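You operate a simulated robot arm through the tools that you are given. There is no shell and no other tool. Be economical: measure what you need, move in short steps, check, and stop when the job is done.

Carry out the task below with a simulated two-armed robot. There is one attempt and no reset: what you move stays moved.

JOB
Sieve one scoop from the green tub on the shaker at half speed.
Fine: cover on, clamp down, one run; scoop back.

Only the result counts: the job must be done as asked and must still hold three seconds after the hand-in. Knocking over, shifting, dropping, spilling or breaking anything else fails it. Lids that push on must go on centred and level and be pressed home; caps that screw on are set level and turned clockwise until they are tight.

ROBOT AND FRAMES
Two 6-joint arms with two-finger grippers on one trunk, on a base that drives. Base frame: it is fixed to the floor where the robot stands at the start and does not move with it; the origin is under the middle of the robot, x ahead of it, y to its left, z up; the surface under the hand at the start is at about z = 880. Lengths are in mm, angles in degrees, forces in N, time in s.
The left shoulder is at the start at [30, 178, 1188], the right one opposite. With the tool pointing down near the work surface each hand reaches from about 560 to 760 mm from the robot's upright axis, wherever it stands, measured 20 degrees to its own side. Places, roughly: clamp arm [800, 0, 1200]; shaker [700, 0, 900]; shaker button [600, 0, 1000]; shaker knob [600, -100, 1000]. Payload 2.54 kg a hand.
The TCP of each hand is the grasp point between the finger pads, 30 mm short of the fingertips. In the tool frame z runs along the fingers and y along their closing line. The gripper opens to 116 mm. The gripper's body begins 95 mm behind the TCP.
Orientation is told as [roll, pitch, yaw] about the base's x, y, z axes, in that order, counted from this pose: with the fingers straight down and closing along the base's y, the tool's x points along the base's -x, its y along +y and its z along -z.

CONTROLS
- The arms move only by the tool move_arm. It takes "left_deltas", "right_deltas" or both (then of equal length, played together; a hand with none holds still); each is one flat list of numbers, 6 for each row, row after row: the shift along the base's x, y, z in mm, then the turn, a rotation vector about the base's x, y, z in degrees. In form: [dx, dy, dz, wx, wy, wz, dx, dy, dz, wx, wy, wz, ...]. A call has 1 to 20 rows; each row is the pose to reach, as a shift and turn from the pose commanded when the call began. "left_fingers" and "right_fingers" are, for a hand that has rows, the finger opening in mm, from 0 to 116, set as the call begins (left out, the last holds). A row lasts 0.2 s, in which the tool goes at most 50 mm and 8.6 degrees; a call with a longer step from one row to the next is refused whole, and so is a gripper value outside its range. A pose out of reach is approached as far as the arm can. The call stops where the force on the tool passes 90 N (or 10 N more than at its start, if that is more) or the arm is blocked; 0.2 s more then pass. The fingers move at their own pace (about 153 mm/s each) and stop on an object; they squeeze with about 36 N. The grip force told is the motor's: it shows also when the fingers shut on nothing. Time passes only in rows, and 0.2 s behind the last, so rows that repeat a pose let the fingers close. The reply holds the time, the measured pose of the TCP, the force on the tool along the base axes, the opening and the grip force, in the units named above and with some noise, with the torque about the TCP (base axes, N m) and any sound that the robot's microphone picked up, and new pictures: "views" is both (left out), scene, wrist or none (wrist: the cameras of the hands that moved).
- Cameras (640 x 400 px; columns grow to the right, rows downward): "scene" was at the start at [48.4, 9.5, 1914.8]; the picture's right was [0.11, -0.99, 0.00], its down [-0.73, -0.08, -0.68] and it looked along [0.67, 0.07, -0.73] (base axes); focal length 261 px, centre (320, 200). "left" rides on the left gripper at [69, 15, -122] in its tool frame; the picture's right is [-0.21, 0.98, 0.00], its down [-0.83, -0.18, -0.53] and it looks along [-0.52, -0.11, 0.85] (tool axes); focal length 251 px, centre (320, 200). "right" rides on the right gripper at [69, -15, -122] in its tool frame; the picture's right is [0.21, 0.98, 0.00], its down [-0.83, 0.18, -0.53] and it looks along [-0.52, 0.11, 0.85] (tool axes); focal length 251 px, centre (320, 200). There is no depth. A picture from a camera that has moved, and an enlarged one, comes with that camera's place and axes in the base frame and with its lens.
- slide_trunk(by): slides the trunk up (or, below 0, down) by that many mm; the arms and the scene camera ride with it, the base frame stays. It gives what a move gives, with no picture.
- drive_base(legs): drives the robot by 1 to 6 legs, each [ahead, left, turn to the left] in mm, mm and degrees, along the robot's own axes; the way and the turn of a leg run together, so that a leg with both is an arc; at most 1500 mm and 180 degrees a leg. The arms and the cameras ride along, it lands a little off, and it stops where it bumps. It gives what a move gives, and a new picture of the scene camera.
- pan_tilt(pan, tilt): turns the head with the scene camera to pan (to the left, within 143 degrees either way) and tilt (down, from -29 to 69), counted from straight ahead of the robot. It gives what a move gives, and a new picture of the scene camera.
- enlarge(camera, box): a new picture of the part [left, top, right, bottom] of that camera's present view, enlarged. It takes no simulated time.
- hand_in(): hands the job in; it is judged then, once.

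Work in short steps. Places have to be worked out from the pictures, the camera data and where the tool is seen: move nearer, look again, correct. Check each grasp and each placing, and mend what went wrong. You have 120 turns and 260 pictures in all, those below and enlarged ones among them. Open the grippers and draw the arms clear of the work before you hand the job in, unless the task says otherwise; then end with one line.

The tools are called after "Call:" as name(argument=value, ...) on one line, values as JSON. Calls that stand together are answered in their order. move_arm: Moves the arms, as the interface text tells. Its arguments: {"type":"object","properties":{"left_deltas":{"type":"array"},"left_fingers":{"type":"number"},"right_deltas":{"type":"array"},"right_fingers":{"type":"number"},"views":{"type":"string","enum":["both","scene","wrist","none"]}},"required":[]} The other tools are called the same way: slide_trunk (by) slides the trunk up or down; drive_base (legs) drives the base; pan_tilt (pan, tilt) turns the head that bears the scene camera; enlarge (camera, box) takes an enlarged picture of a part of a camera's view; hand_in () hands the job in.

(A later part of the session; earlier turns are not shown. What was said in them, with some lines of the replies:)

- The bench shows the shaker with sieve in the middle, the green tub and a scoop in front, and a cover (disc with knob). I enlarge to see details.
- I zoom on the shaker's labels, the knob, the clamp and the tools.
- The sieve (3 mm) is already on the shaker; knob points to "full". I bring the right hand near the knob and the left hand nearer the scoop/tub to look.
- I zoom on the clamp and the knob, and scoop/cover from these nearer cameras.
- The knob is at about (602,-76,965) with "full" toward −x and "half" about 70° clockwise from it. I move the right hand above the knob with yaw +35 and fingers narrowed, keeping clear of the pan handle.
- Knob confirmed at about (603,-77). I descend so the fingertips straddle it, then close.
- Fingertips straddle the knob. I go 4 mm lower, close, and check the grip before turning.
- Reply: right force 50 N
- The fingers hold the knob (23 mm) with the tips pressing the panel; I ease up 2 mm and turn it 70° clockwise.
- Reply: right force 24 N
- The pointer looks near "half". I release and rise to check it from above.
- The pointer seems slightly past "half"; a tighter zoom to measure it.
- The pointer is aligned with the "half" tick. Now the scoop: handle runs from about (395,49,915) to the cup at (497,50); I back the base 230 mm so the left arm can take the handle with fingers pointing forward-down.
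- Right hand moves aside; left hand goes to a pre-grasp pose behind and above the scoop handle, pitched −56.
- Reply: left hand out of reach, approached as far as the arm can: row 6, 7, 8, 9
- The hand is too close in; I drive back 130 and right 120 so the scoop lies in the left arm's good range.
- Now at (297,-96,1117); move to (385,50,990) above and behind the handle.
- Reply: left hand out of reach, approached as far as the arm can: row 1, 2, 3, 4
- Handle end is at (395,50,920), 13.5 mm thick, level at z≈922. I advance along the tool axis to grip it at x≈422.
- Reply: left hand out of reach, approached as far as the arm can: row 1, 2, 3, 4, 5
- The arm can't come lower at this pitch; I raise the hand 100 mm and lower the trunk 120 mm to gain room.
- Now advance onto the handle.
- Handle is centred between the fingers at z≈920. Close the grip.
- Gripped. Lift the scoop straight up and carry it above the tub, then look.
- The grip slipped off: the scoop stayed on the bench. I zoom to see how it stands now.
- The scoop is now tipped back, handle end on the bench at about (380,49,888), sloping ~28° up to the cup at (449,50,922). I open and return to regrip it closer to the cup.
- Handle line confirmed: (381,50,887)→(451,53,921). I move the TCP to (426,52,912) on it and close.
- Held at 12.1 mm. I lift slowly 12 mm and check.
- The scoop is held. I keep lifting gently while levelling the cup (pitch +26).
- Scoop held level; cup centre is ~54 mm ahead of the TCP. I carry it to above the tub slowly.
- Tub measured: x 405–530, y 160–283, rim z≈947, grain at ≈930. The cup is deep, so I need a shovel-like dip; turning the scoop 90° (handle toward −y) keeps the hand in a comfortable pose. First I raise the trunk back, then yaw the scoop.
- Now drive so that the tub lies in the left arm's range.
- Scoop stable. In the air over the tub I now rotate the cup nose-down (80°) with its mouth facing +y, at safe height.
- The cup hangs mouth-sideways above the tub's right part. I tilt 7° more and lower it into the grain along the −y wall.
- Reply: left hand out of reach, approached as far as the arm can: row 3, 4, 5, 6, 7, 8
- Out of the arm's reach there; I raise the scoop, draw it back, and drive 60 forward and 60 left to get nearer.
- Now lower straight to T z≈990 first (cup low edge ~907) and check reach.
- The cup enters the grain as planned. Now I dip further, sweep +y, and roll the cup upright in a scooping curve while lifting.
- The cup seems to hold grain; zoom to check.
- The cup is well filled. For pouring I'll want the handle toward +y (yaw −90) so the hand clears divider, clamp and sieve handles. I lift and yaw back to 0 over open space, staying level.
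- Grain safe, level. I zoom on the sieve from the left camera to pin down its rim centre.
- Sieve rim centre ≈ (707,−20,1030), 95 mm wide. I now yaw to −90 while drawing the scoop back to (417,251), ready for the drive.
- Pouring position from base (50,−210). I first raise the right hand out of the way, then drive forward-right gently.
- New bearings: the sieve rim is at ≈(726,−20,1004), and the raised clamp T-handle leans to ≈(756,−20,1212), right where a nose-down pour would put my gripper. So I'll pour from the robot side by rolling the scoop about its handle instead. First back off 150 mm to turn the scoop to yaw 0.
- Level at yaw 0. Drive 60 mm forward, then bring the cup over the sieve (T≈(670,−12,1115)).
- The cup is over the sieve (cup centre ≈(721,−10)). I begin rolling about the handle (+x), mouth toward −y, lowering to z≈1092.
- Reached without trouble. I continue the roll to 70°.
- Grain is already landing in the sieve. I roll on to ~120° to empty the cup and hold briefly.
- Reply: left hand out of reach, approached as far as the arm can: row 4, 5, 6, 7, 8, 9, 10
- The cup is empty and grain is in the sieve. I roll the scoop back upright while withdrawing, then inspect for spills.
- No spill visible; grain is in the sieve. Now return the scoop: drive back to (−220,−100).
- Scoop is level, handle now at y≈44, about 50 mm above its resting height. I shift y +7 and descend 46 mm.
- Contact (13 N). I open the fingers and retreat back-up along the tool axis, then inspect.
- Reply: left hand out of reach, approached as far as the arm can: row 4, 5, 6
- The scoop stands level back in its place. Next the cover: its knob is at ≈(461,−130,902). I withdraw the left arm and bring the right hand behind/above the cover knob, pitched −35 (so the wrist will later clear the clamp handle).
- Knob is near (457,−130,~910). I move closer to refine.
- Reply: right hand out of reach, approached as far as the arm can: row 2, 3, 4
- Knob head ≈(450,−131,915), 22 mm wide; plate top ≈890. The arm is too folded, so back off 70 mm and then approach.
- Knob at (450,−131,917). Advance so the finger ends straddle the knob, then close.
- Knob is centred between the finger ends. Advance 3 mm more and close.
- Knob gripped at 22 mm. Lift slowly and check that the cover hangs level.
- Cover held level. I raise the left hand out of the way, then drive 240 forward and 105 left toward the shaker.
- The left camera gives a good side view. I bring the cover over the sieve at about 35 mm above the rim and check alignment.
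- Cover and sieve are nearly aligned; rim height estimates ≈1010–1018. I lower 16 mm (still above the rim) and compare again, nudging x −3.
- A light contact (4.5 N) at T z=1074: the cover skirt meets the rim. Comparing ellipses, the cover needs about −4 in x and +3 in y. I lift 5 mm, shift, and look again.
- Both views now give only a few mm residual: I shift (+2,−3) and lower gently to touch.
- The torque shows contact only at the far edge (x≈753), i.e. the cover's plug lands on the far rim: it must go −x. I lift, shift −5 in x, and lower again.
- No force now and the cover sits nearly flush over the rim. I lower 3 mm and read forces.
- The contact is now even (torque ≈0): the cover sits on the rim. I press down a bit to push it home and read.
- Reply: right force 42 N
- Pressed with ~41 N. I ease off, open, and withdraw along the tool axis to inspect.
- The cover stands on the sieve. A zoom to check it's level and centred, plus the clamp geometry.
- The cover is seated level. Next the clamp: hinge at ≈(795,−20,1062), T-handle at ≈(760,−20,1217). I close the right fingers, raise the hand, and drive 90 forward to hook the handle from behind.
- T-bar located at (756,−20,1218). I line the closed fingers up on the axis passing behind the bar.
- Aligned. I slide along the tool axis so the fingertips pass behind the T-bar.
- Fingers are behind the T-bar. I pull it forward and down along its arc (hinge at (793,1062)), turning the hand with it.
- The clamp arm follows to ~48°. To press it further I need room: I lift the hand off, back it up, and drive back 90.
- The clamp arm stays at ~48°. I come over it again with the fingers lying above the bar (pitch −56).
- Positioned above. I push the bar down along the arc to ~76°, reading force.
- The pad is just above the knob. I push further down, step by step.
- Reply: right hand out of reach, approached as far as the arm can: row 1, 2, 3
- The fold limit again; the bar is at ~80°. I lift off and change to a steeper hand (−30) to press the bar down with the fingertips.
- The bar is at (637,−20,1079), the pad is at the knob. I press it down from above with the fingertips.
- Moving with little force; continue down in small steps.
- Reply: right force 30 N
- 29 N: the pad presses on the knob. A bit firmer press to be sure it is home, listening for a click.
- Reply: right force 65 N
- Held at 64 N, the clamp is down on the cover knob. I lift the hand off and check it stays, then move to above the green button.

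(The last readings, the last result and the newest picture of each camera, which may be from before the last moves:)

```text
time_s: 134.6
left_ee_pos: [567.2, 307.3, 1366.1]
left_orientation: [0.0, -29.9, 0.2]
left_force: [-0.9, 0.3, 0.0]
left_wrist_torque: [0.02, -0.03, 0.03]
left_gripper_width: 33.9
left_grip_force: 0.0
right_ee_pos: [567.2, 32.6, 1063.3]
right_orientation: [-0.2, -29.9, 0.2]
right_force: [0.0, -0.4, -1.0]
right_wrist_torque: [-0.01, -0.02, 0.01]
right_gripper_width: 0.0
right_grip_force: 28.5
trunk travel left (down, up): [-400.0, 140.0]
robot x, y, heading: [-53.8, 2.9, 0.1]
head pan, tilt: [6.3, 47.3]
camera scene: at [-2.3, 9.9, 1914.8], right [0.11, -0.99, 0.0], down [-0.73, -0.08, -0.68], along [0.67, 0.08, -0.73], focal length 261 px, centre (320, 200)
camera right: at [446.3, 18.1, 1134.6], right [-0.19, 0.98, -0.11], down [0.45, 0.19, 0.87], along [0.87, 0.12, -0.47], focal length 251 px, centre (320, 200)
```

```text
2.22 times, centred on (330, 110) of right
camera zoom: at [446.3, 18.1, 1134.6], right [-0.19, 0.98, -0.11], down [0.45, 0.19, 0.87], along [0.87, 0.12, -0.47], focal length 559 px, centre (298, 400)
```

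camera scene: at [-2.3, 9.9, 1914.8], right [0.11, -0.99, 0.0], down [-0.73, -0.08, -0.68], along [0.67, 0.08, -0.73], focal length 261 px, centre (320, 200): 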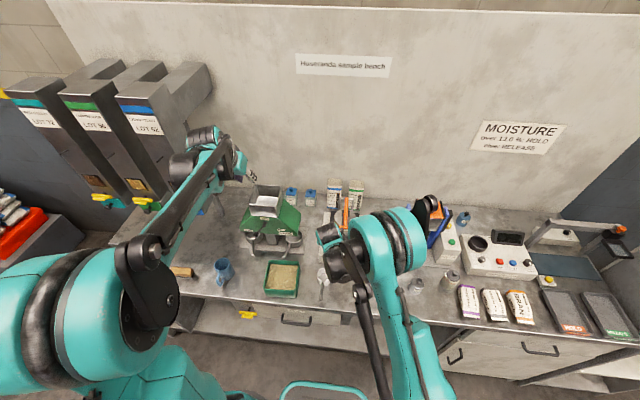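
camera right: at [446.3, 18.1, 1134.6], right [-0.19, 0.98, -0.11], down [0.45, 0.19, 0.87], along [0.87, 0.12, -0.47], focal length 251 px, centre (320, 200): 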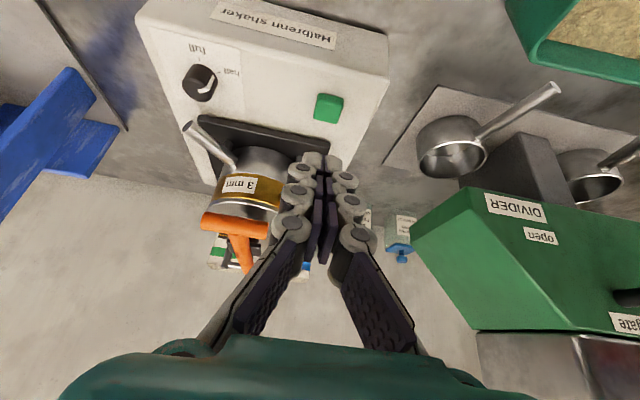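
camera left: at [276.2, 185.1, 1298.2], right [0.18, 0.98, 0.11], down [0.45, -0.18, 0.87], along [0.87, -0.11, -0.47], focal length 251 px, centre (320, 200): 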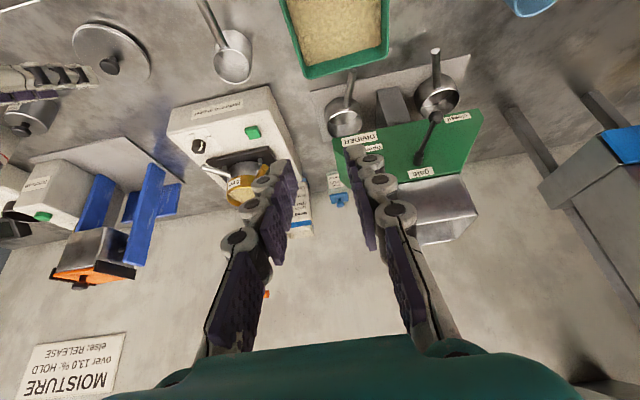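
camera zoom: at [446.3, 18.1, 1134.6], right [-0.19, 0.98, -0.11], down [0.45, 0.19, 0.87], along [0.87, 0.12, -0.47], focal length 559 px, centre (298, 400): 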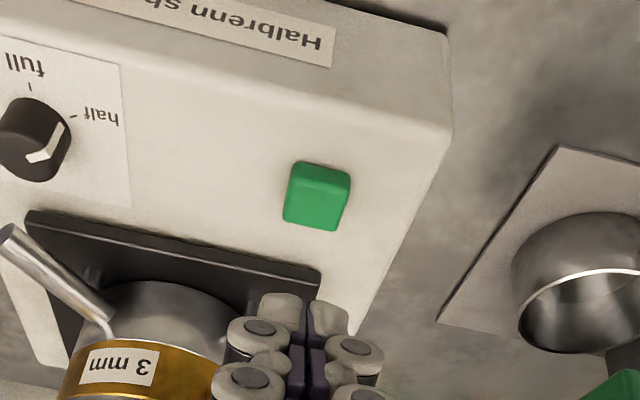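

The clamp stays down (bar at z≈1067, pad on the knob). The button is at ≈(597,34,~963); I move the fingertips above it.

Call:
move_arm(right_deltas=[8, 1, -15, 0, 0, 0, 15, 1.5, -35, 0, 0, 0, 15, 1.5, -55, 0, 0, 0, 15, 1.5, -55, 0, 0, 0], views="wrist")

Call:
enlarge(camera="right", box=[240, 60, 420, 220])

```text
time_s: 135.6
left_ee_pos: [566.7, 306.5, 1367.3]
left_orientation: [0.1, -29.9, 0.2]
left_force: [-0.3, -0.2, -0.5]
left_wrist_torque: [-0.02, -0.02, 0.0]
left_gripper_width: 34.4
left_grip_force: 0.1
right_ee_pos: [581.7, 34.2, 1007.4]
right_orientation: [-0.2, -30.0, 0.2]
right_force: [-0.6, 0.9, 0.4]
right_wrist_torque: [0.01, 0.03, -0.03]
right_gripper_width: 0.1
right_grip_force: 28.7
trunk travel left (down, up): [-400.0, 140.0]
robot x, y, heading: [-50.4, 0.9, 0.4]
head pan, tilt: [6.3, 47.3]
camera right: at [460.9, 19.6, 1079.1], right [-0.19, 0.98, -0.11], down [0.45, 0.19, 0.87], along [0.87, 0.12, -0.47], focal length 251 px, centre (320, 200)
```

right: 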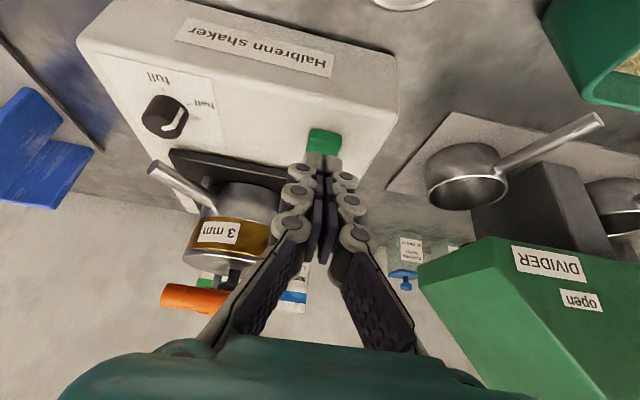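

```text
2.50 times, centred on (330, 140) of right
camera zoom: at [460.9, 19.6, 1079.1], right [-0.19, 0.98, -0.11], down [0.45, 0.19, 0.87], along [0.87, 0.12, -0.47], focal length 629 px, centre (295, 350)
```

zoom: 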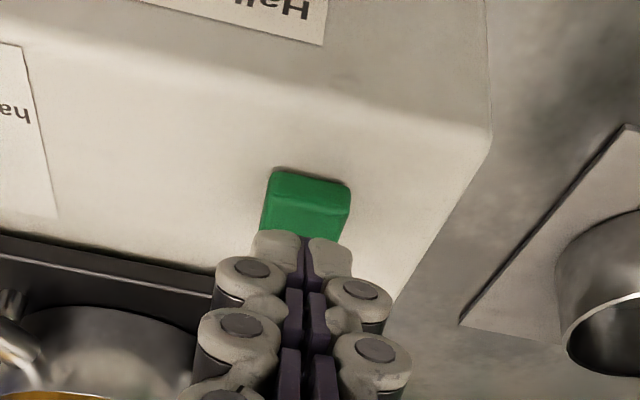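

Tips are right above the button. I lower 20 mm to touch/press and listen.

Call:
move_arm(right_deltas=[0, 0, -8, 0, 0, 0, 0, 0, -14, 0, 0, 0, 0, 0, -19, 0, 0, 0], views="none")

```text
time_s: 136.4
left_ee_pos: [565.8, 307.7, 1366.8]
left_orientation: [0.1, -29.9, 0.1]
left_force: [-0.3, -0.5, 0.1]
left_wrist_torque: [-0.01, 0.02, 0.03]
left_gripper_width: 34.2
left_grip_force: 0.0
right_ee_pos: [580.7, 33.7, 988.8]
right_orientation: [-0.1, -29.9, 0.2]
right_force: [0.5, -0.3, -0.3]
right_wrist_torque: [-0.01, 0.01, 0.0]
right_gripper_width: 0.3
right_grip_force: 29.1
trunk travel left (down, up): [-400.0, 140.0]
robot x, y, heading: [-48.3, -0.1, 0.3]
head pan, tilt: [6.3, 47.3]
```

No contact yet; continue 6 mm in small steps.

Call:
move_arm(right_deltas=[0, 0, -2, 0, 0, 0, 0, 0, -4, 0, 0, 0, 0, 0, -6, 0, 0, 0], views="wrist")

```text
time_s: 137.2
left_ee_pos: [566.0, 306.5, 1367.7]
left_orientation: [0.0, -29.9, 0.1]
left_force: [-0.1, 0.4, 0.3]
left_wrist_torque: [0.02, 0.02, -0.02]
left_gripper_width: 34.0
left_grip_force: 0.0
right_ee_pos: [580.5, 33.8, 982.1]
right_orientation: [-0.2, -29.9, 0.2]
right_force: [-0.4, 0.0, 3.0]
right_wrist_torque: [0.02, -0.04, 0.03]
right_gripper_width: 6.1
right_grip_force: 28.7
trunk travel left (down, up): [-400.0, 140.0]
robot x, y, heading: [-51.0, -0.0, 0.1]
head pan, tilt: [6.3, 47.3]
heard: click
camera right: at [460.7, 19.7, 1054.0], right [-0.19, 0.98, -0.11], down [0.45, 0.19, 0.87], along [0.87, 0.12, -0.47], focal length 251 px, centre (320, 200)
```

right: 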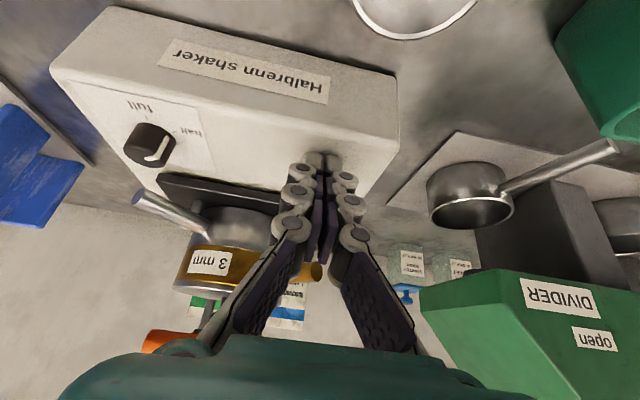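

A click: the button was pressed once. I withdraw straight up and wait, listening for the run.

Call:
move_arm(right_deltas=[0, 0, 10, 0, 0, 0, -5, 0, 40, 0, 0, 0, -15, 0, 80, 0, 0, 0, -25, -10, 110, 0, 0, 0, -25, -10, 110, 0, 0, 0, -25, -10, 110, 0, 0, 0])

Call:
enlarge(camera="left", box=[60, 20, 220, 160])

```text
time_s: 138.6
left_ee_pos: [566.5, 307.4, 1367.5]
left_orientation: [0.0, -29.9, 0.0]
left_force: [-0.4, -1.5, -0.5]
left_wrist_torque: [-0.01, -0.01, -0.01]
left_gripper_width: 33.9
left_grip_force: 0.1
right_ee_pos: [555.1, 22.2, 1093.1]
right_orientation: [-0.3, -29.8, 0.3]
right_force: [0.2, -0.4, 0.2]
right_wrist_torque: [0.0, -0.01, 0.01]
right_gripper_width: 0.0
right_grip_force: 28.3
trunk travel left (down, up): [-400.0, 140.0]
robot x, y, heading: [-51.5, 1.2, 0.3]
head pan, tilt: [6.3, 47.3]
camera scene: at [-2.5, 9.6, 1914.8], right [0.11, -0.99, 0.0], down [-0.73, -0.08, -0.68], along [0.67, 0.08, -0.73], focal length 261 px, centre (320, 200)
camera right: at [434.4, 8.8, 1164.3], right [-0.19, 0.98, -0.11], down [0.45, 0.18, 0.87], along [0.87, 0.12, -0.47], focal length 251 px, centre (320, 200)
```

scene: 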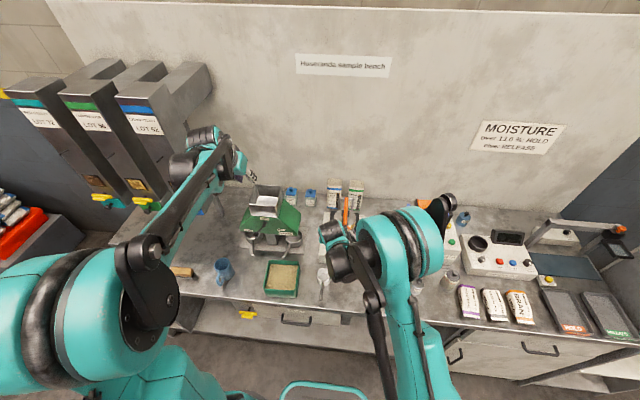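
right: 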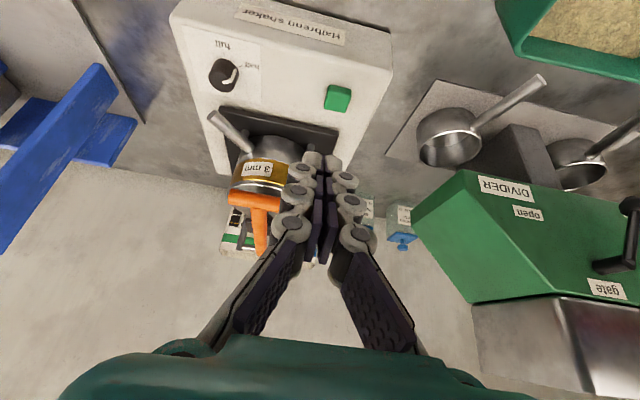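

```text
2.86 times, centred on (140, 90) of left
camera zoom: at [445.9, 320.9, 1437.1], right [0.18, 0.98, 0.11], down [0.45, -0.18, 0.87], along [0.87, -0.11, -0.47], focal length 718 px, centre (834, 514)
```

zoom: 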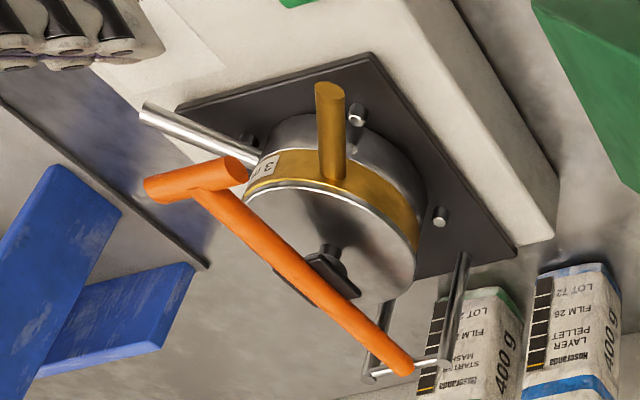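

Only a click was heard so far. I wait a few seconds to listen for the shaker.

Call:
move_arm(right_deltas=[0, 0, 0, 0, 0, 0, 0, 0, 0, 0, 0, 0, 0, 0, 0, 0, 0, 0, 0, 0, 0, 0, 0, 0, 0, 0, 0, 0, 0, 0, 0, 0, 0, 0, 0, 0, 0, 0, 0, 0, 0, 0, 0, 0, 0, 0, 0, 0, 0, 0, 0, 0, 0, 0, 0, 0, 0, 0, 0, 0, 0, 0, 0, 0, 0, 0, 0, 0, 0, 0, 0, 0, 0, 0, 0, 0, 0, 0, 0, 0, 0, 0, 0, 0], views="none")

Call:
enlarge(camera="right", box=[180, 0, 400, 220])

Call:
enlarge(camera="left", box=[60, 20, 220, 160])

```text
time_s: 141.6
left_ee_pos: [567.2, 306.8, 1365.9]
left_orientation: [0.2, -29.9, 0.1]
left_force: [0.1, -1.0, -0.2]
left_wrist_torque: [-0.01, 0.0, -0.03]
left_gripper_width: 34.1
left_grip_force: 0.2
right_ee_pos: [554.8, 23.5, 1092.3]
right_orientation: [-0.2, -29.9, 0.2]
right_force: [-0.7, 0.2, 0.0]
right_wrist_torque: [0.0, -0.02, -0.01]
right_gripper_width: 0.2
right_grip_force: 28.9
trunk travel left (down, up): [-400.0, 140.0]
robot x, y, heading: [-52.1, -2.2, 0.3]
head pan, tilt: [6.3, 47.3]
```

```text
1.82 times, centred on (290, 110) of right
camera zoom: at [434.7, 9.0, 1164.0], right [-0.19, 0.98, -0.11], down [0.45, 0.19, 0.87], along [0.87, 0.12, -0.47], focal length 457 px, centre (374, 364)
```

zoom: 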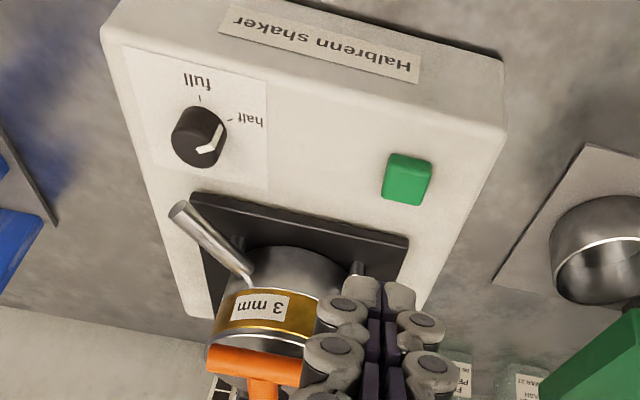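

```text
2.86 times, centred on (140, 90) of left
camera zoom: at [446.2, 321.0, 1437.0], right [0.18, 0.98, 0.11], down [0.45, -0.18, 0.87], along [0.87, -0.11, -0.47], focal length 718 px, centre (834, 514)
```

zoom: 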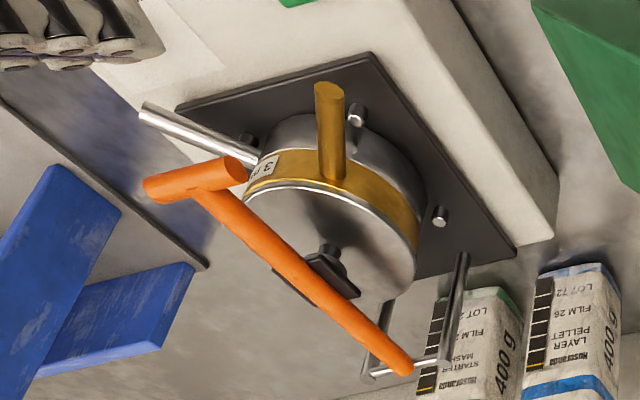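

No motor sound yet. I wait longer and check the knob and clamp closely.

Call:
move_arm(right_deltas=[0, 0, 0, 0, 0, 0, 0, 0, 0, 0, 0, 0, 0, 0, 0, 0, 0, 0, 0, 0, 0, 0, 0, 0, 0, 0, 0, 0, 0, 0, 0, 0, 0, 0, 0, 0, 0, 0, 0, 0, 0, 0, 0, 0, 0, 0, 0, 0, 0, 0, 0, 0, 0, 0, 0, 0, 0, 0, 0, 0, 0, 0, 0, 0, 0, 0, 0, 0, 0, 0, 0, 0, 0, 0, 0, 0, 0, 0, 0, 0, 0, 0, 0, 0, 0, 0, 0, 0, 0, 0, 0, 0, 0, 0, 0, 0, 0, 0, 0, 0, 0, 0, 0, 0, 0, 0, 0, 0, 0, 0, 0, 0, 0, 0, 0, 0, 0, 0, 0, 0], views="none")

Call:
enlarge(camera="right", box=[200, 30, 260, 90])

Call:
enlarge(camera="right", box=[210, 120, 310, 270])

```text
time_s: 145.8
left_ee_pos: [566.5, 306.8, 1366.9]
left_orientation: [0.0, -29.9, 0.1]
left_force: [0.4, 0.4, -0.5]
left_wrist_torque: [-0.04, 0.03, 0.0]
left_gripper_width: 34.0
left_grip_force: 0.1
right_ee_pos: [555.8, 23.5, 1093.3]
right_orientation: [-0.3, -29.8, 0.2]
right_force: [0.3, 0.3, 0.2]
right_wrist_torque: [0.02, 0.01, -0.02]
right_gripper_width: 0.1
right_grip_force: 28.6
trunk travel left (down, up): [-400.0, 140.0]
robot x, y, heading: [-49.7, 0.8, 0.3]
head pan, tilt: [6.3, 47.3]
```

```text
6.67 times, centred on (230, 60) of right
camera zoom: at [434.7, 9.0, 1164.0], right [-0.19, 0.98, -0.11], down [0.45, 0.19, 0.87], along [0.87, 0.12, -0.47], focal length 1676 px, centre (920, 1133)
```

zoom: 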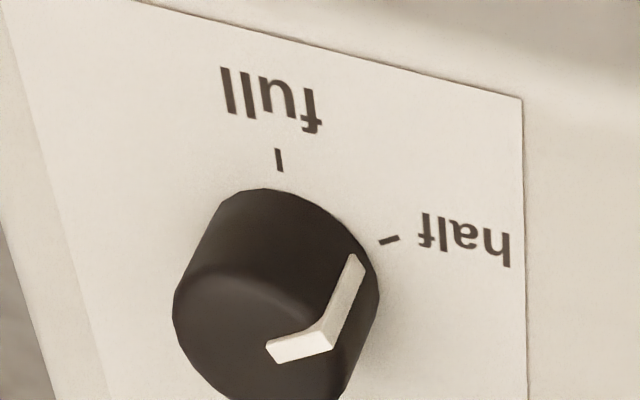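

```text
2.67 times, centred on (260, 195) of right
camera zoom: at [434.7, 9.0, 1164.0], right [-0.19, 0.98, -0.11], down [0.45, 0.19, 0.87], along [0.87, 0.12, -0.47], focal length 670 px, centre (480, 213)
```

zoom: 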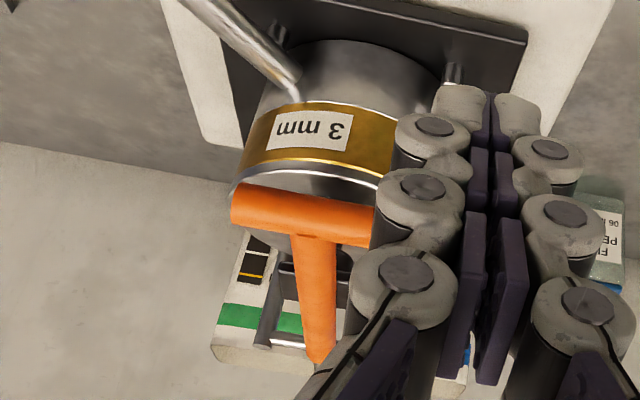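

The knob pointer is at "half" within a few degrees, cover and clamp look home, and nothing spilled. I check the scoop's final place against its original one.

Call:
enlarge(camera="scene", box=[300, 255, 345, 305])

Call:
enlarge(camera="scene", box=[230, 180, 390, 300])

```text
8.00 times, centred on (322, 280) of scene
camera zoom: at [-2.1, 9.7, 1914.8], right [0.11, -0.99, 0.0], down [-0.73, -0.08, -0.68], along [0.67, 0.08, -0.73], focal length 2090 px, centre (300, -440)
```

zoom: 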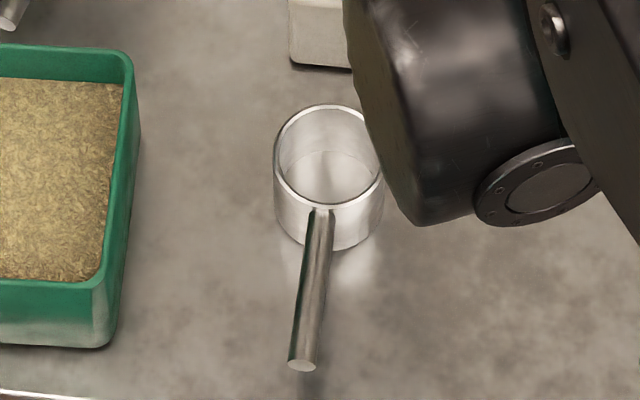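

```text
3.33 times, centred on (310, 240) of scene
camera zoom: at [-2.1, 9.7, 1914.8], right [0.11, -0.99, 0.0], down [-0.73, -0.08, -0.68], along [0.67, 0.08, -0.73], focal length 871 px, centre (353, 67)
```

zoom: 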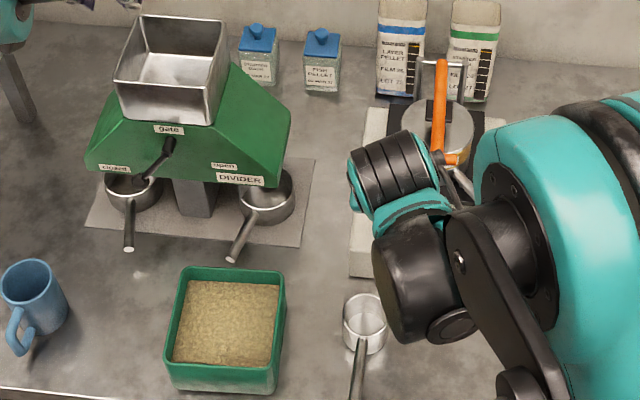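

The scoop is within ~6 mm of its original place, standing level. I check a light speck on the bench near the tub.

Call:
enlarge(camera="scene", box=[235, 240, 275, 275])

Call:
move_arm(right_deltas=[-10, -25, 30, 0, 0, 0, -20, -60, 60, 0, 0, 0, -30, -95, 90, 0, 0, 0, -30, -130, 120, 0, 0, 0, -30, -165, 145, 0, 0, 0, -30, -200, 160, 0, 0, 0], right_fingers=60)

Call:
enlarge(camera="scene", box=[300, 170, 390, 290])

```text
11.43 times, centred on (255, 258) of scene
camera zoom: at [-2.1, 9.7, 1914.8], right [0.11, -0.99, 0.0], down [-0.73, -0.08, -0.68], along [0.67, 0.08, -0.73], focal length 2986 px, centre (1063, -457)
```

zoom: 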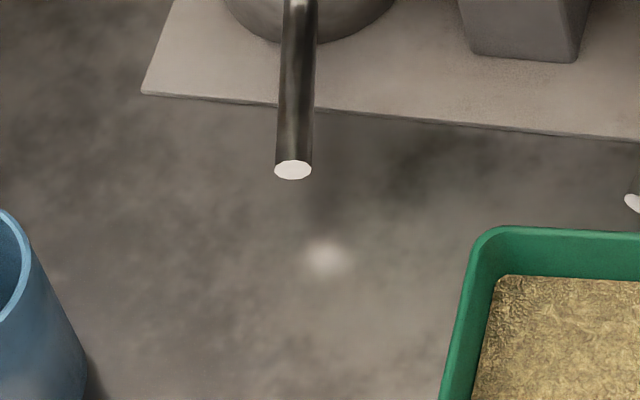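

```text
time_s: 147.2
left_ee_pos: [566.5, 305.1, 1368.0]
left_orientation: [0.1, -29.9, 0.1]
left_force: [0.2, 0.3, -0.1]
left_wrist_torque: [0.03, 0.0, -0.01]
left_gripper_width: 33.8
left_grip_force: 0.0
right_ee_pos: [526.4, -178.1, 1252.6]
right_orientation: [-0.2, -29.9, 0.1]
right_force: [-0.6, -0.8, 0.4]
right_wrist_torque: [0.01, -0.02, 0.0]
right_gripper_width: 60.0
right_grip_force: 0.0
trunk travel left (down, up): [-400.0, 140.0]
robot x, y, heading: [-53.5, -1.0, 0.2]
head pan, tilt: [6.3, 47.3]
camera scene: at [-2.7, 8.2, 1914.8], right [0.11, -0.99, 0.0], down [-0.73, -0.08, -0.68], along [0.67, 0.08, -0.73], focal length 261 px, centre (320, 200)
camera right: at [406.8, -193.0, 1323.5], right [-0.19, 0.98, -0.11], down [0.45, 0.18, 0.87], along [0.87, 0.12, -0.47], focal length 251 px, centre (320, 200)
```

scene: 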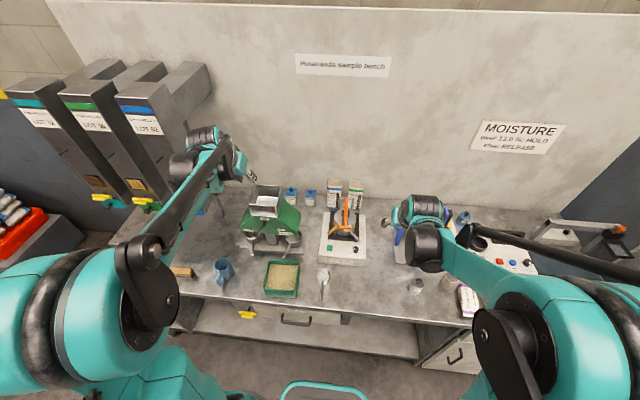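
right: 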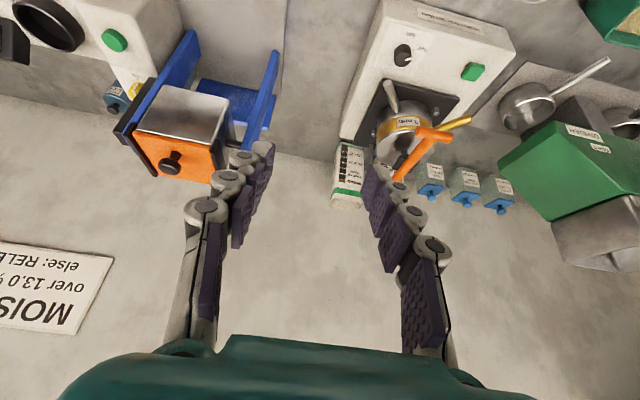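

```text
3.33 times, centred on (345, 230) of scene
camera zoom: at [-2.7, 8.2, 1914.8], right [0.11, -0.99, 0.0], down [-0.73, -0.08, -0.68], along [0.67, 0.08, -0.73], focal length 871 px, centre (237, 100)
```

zoom: 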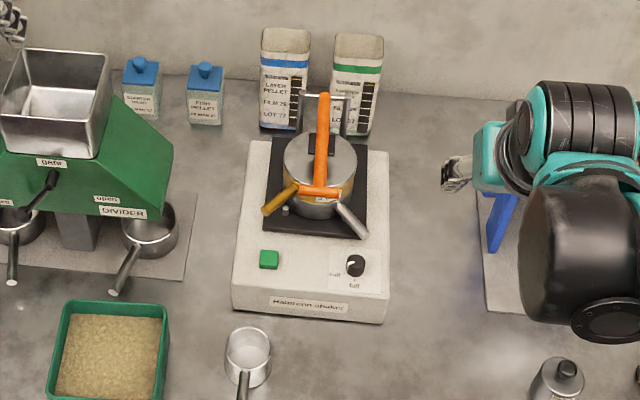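

The speck is only a reflection. The cover is on, the clamp is down, the knob is at half and the button was pressed once. The scoop is back, and both hands are open and clear, so I hand in.

Call:
hand_in()

```text
The job is handed in.
```

I handed the job in with one thing unconfirmed: I pressed the shaker button once and heard it click, but I never heard or saw the shaker run. I did not press it again, because a second press could have started a second run. Otherwise, one scoop from the green tub is in the sieve, the cover is on, the clamp is down and the knob is at half. The scoop slipped from the gripper once at the start, but it now stands within about 6 mm of where it began, and I saw no spilled grain.
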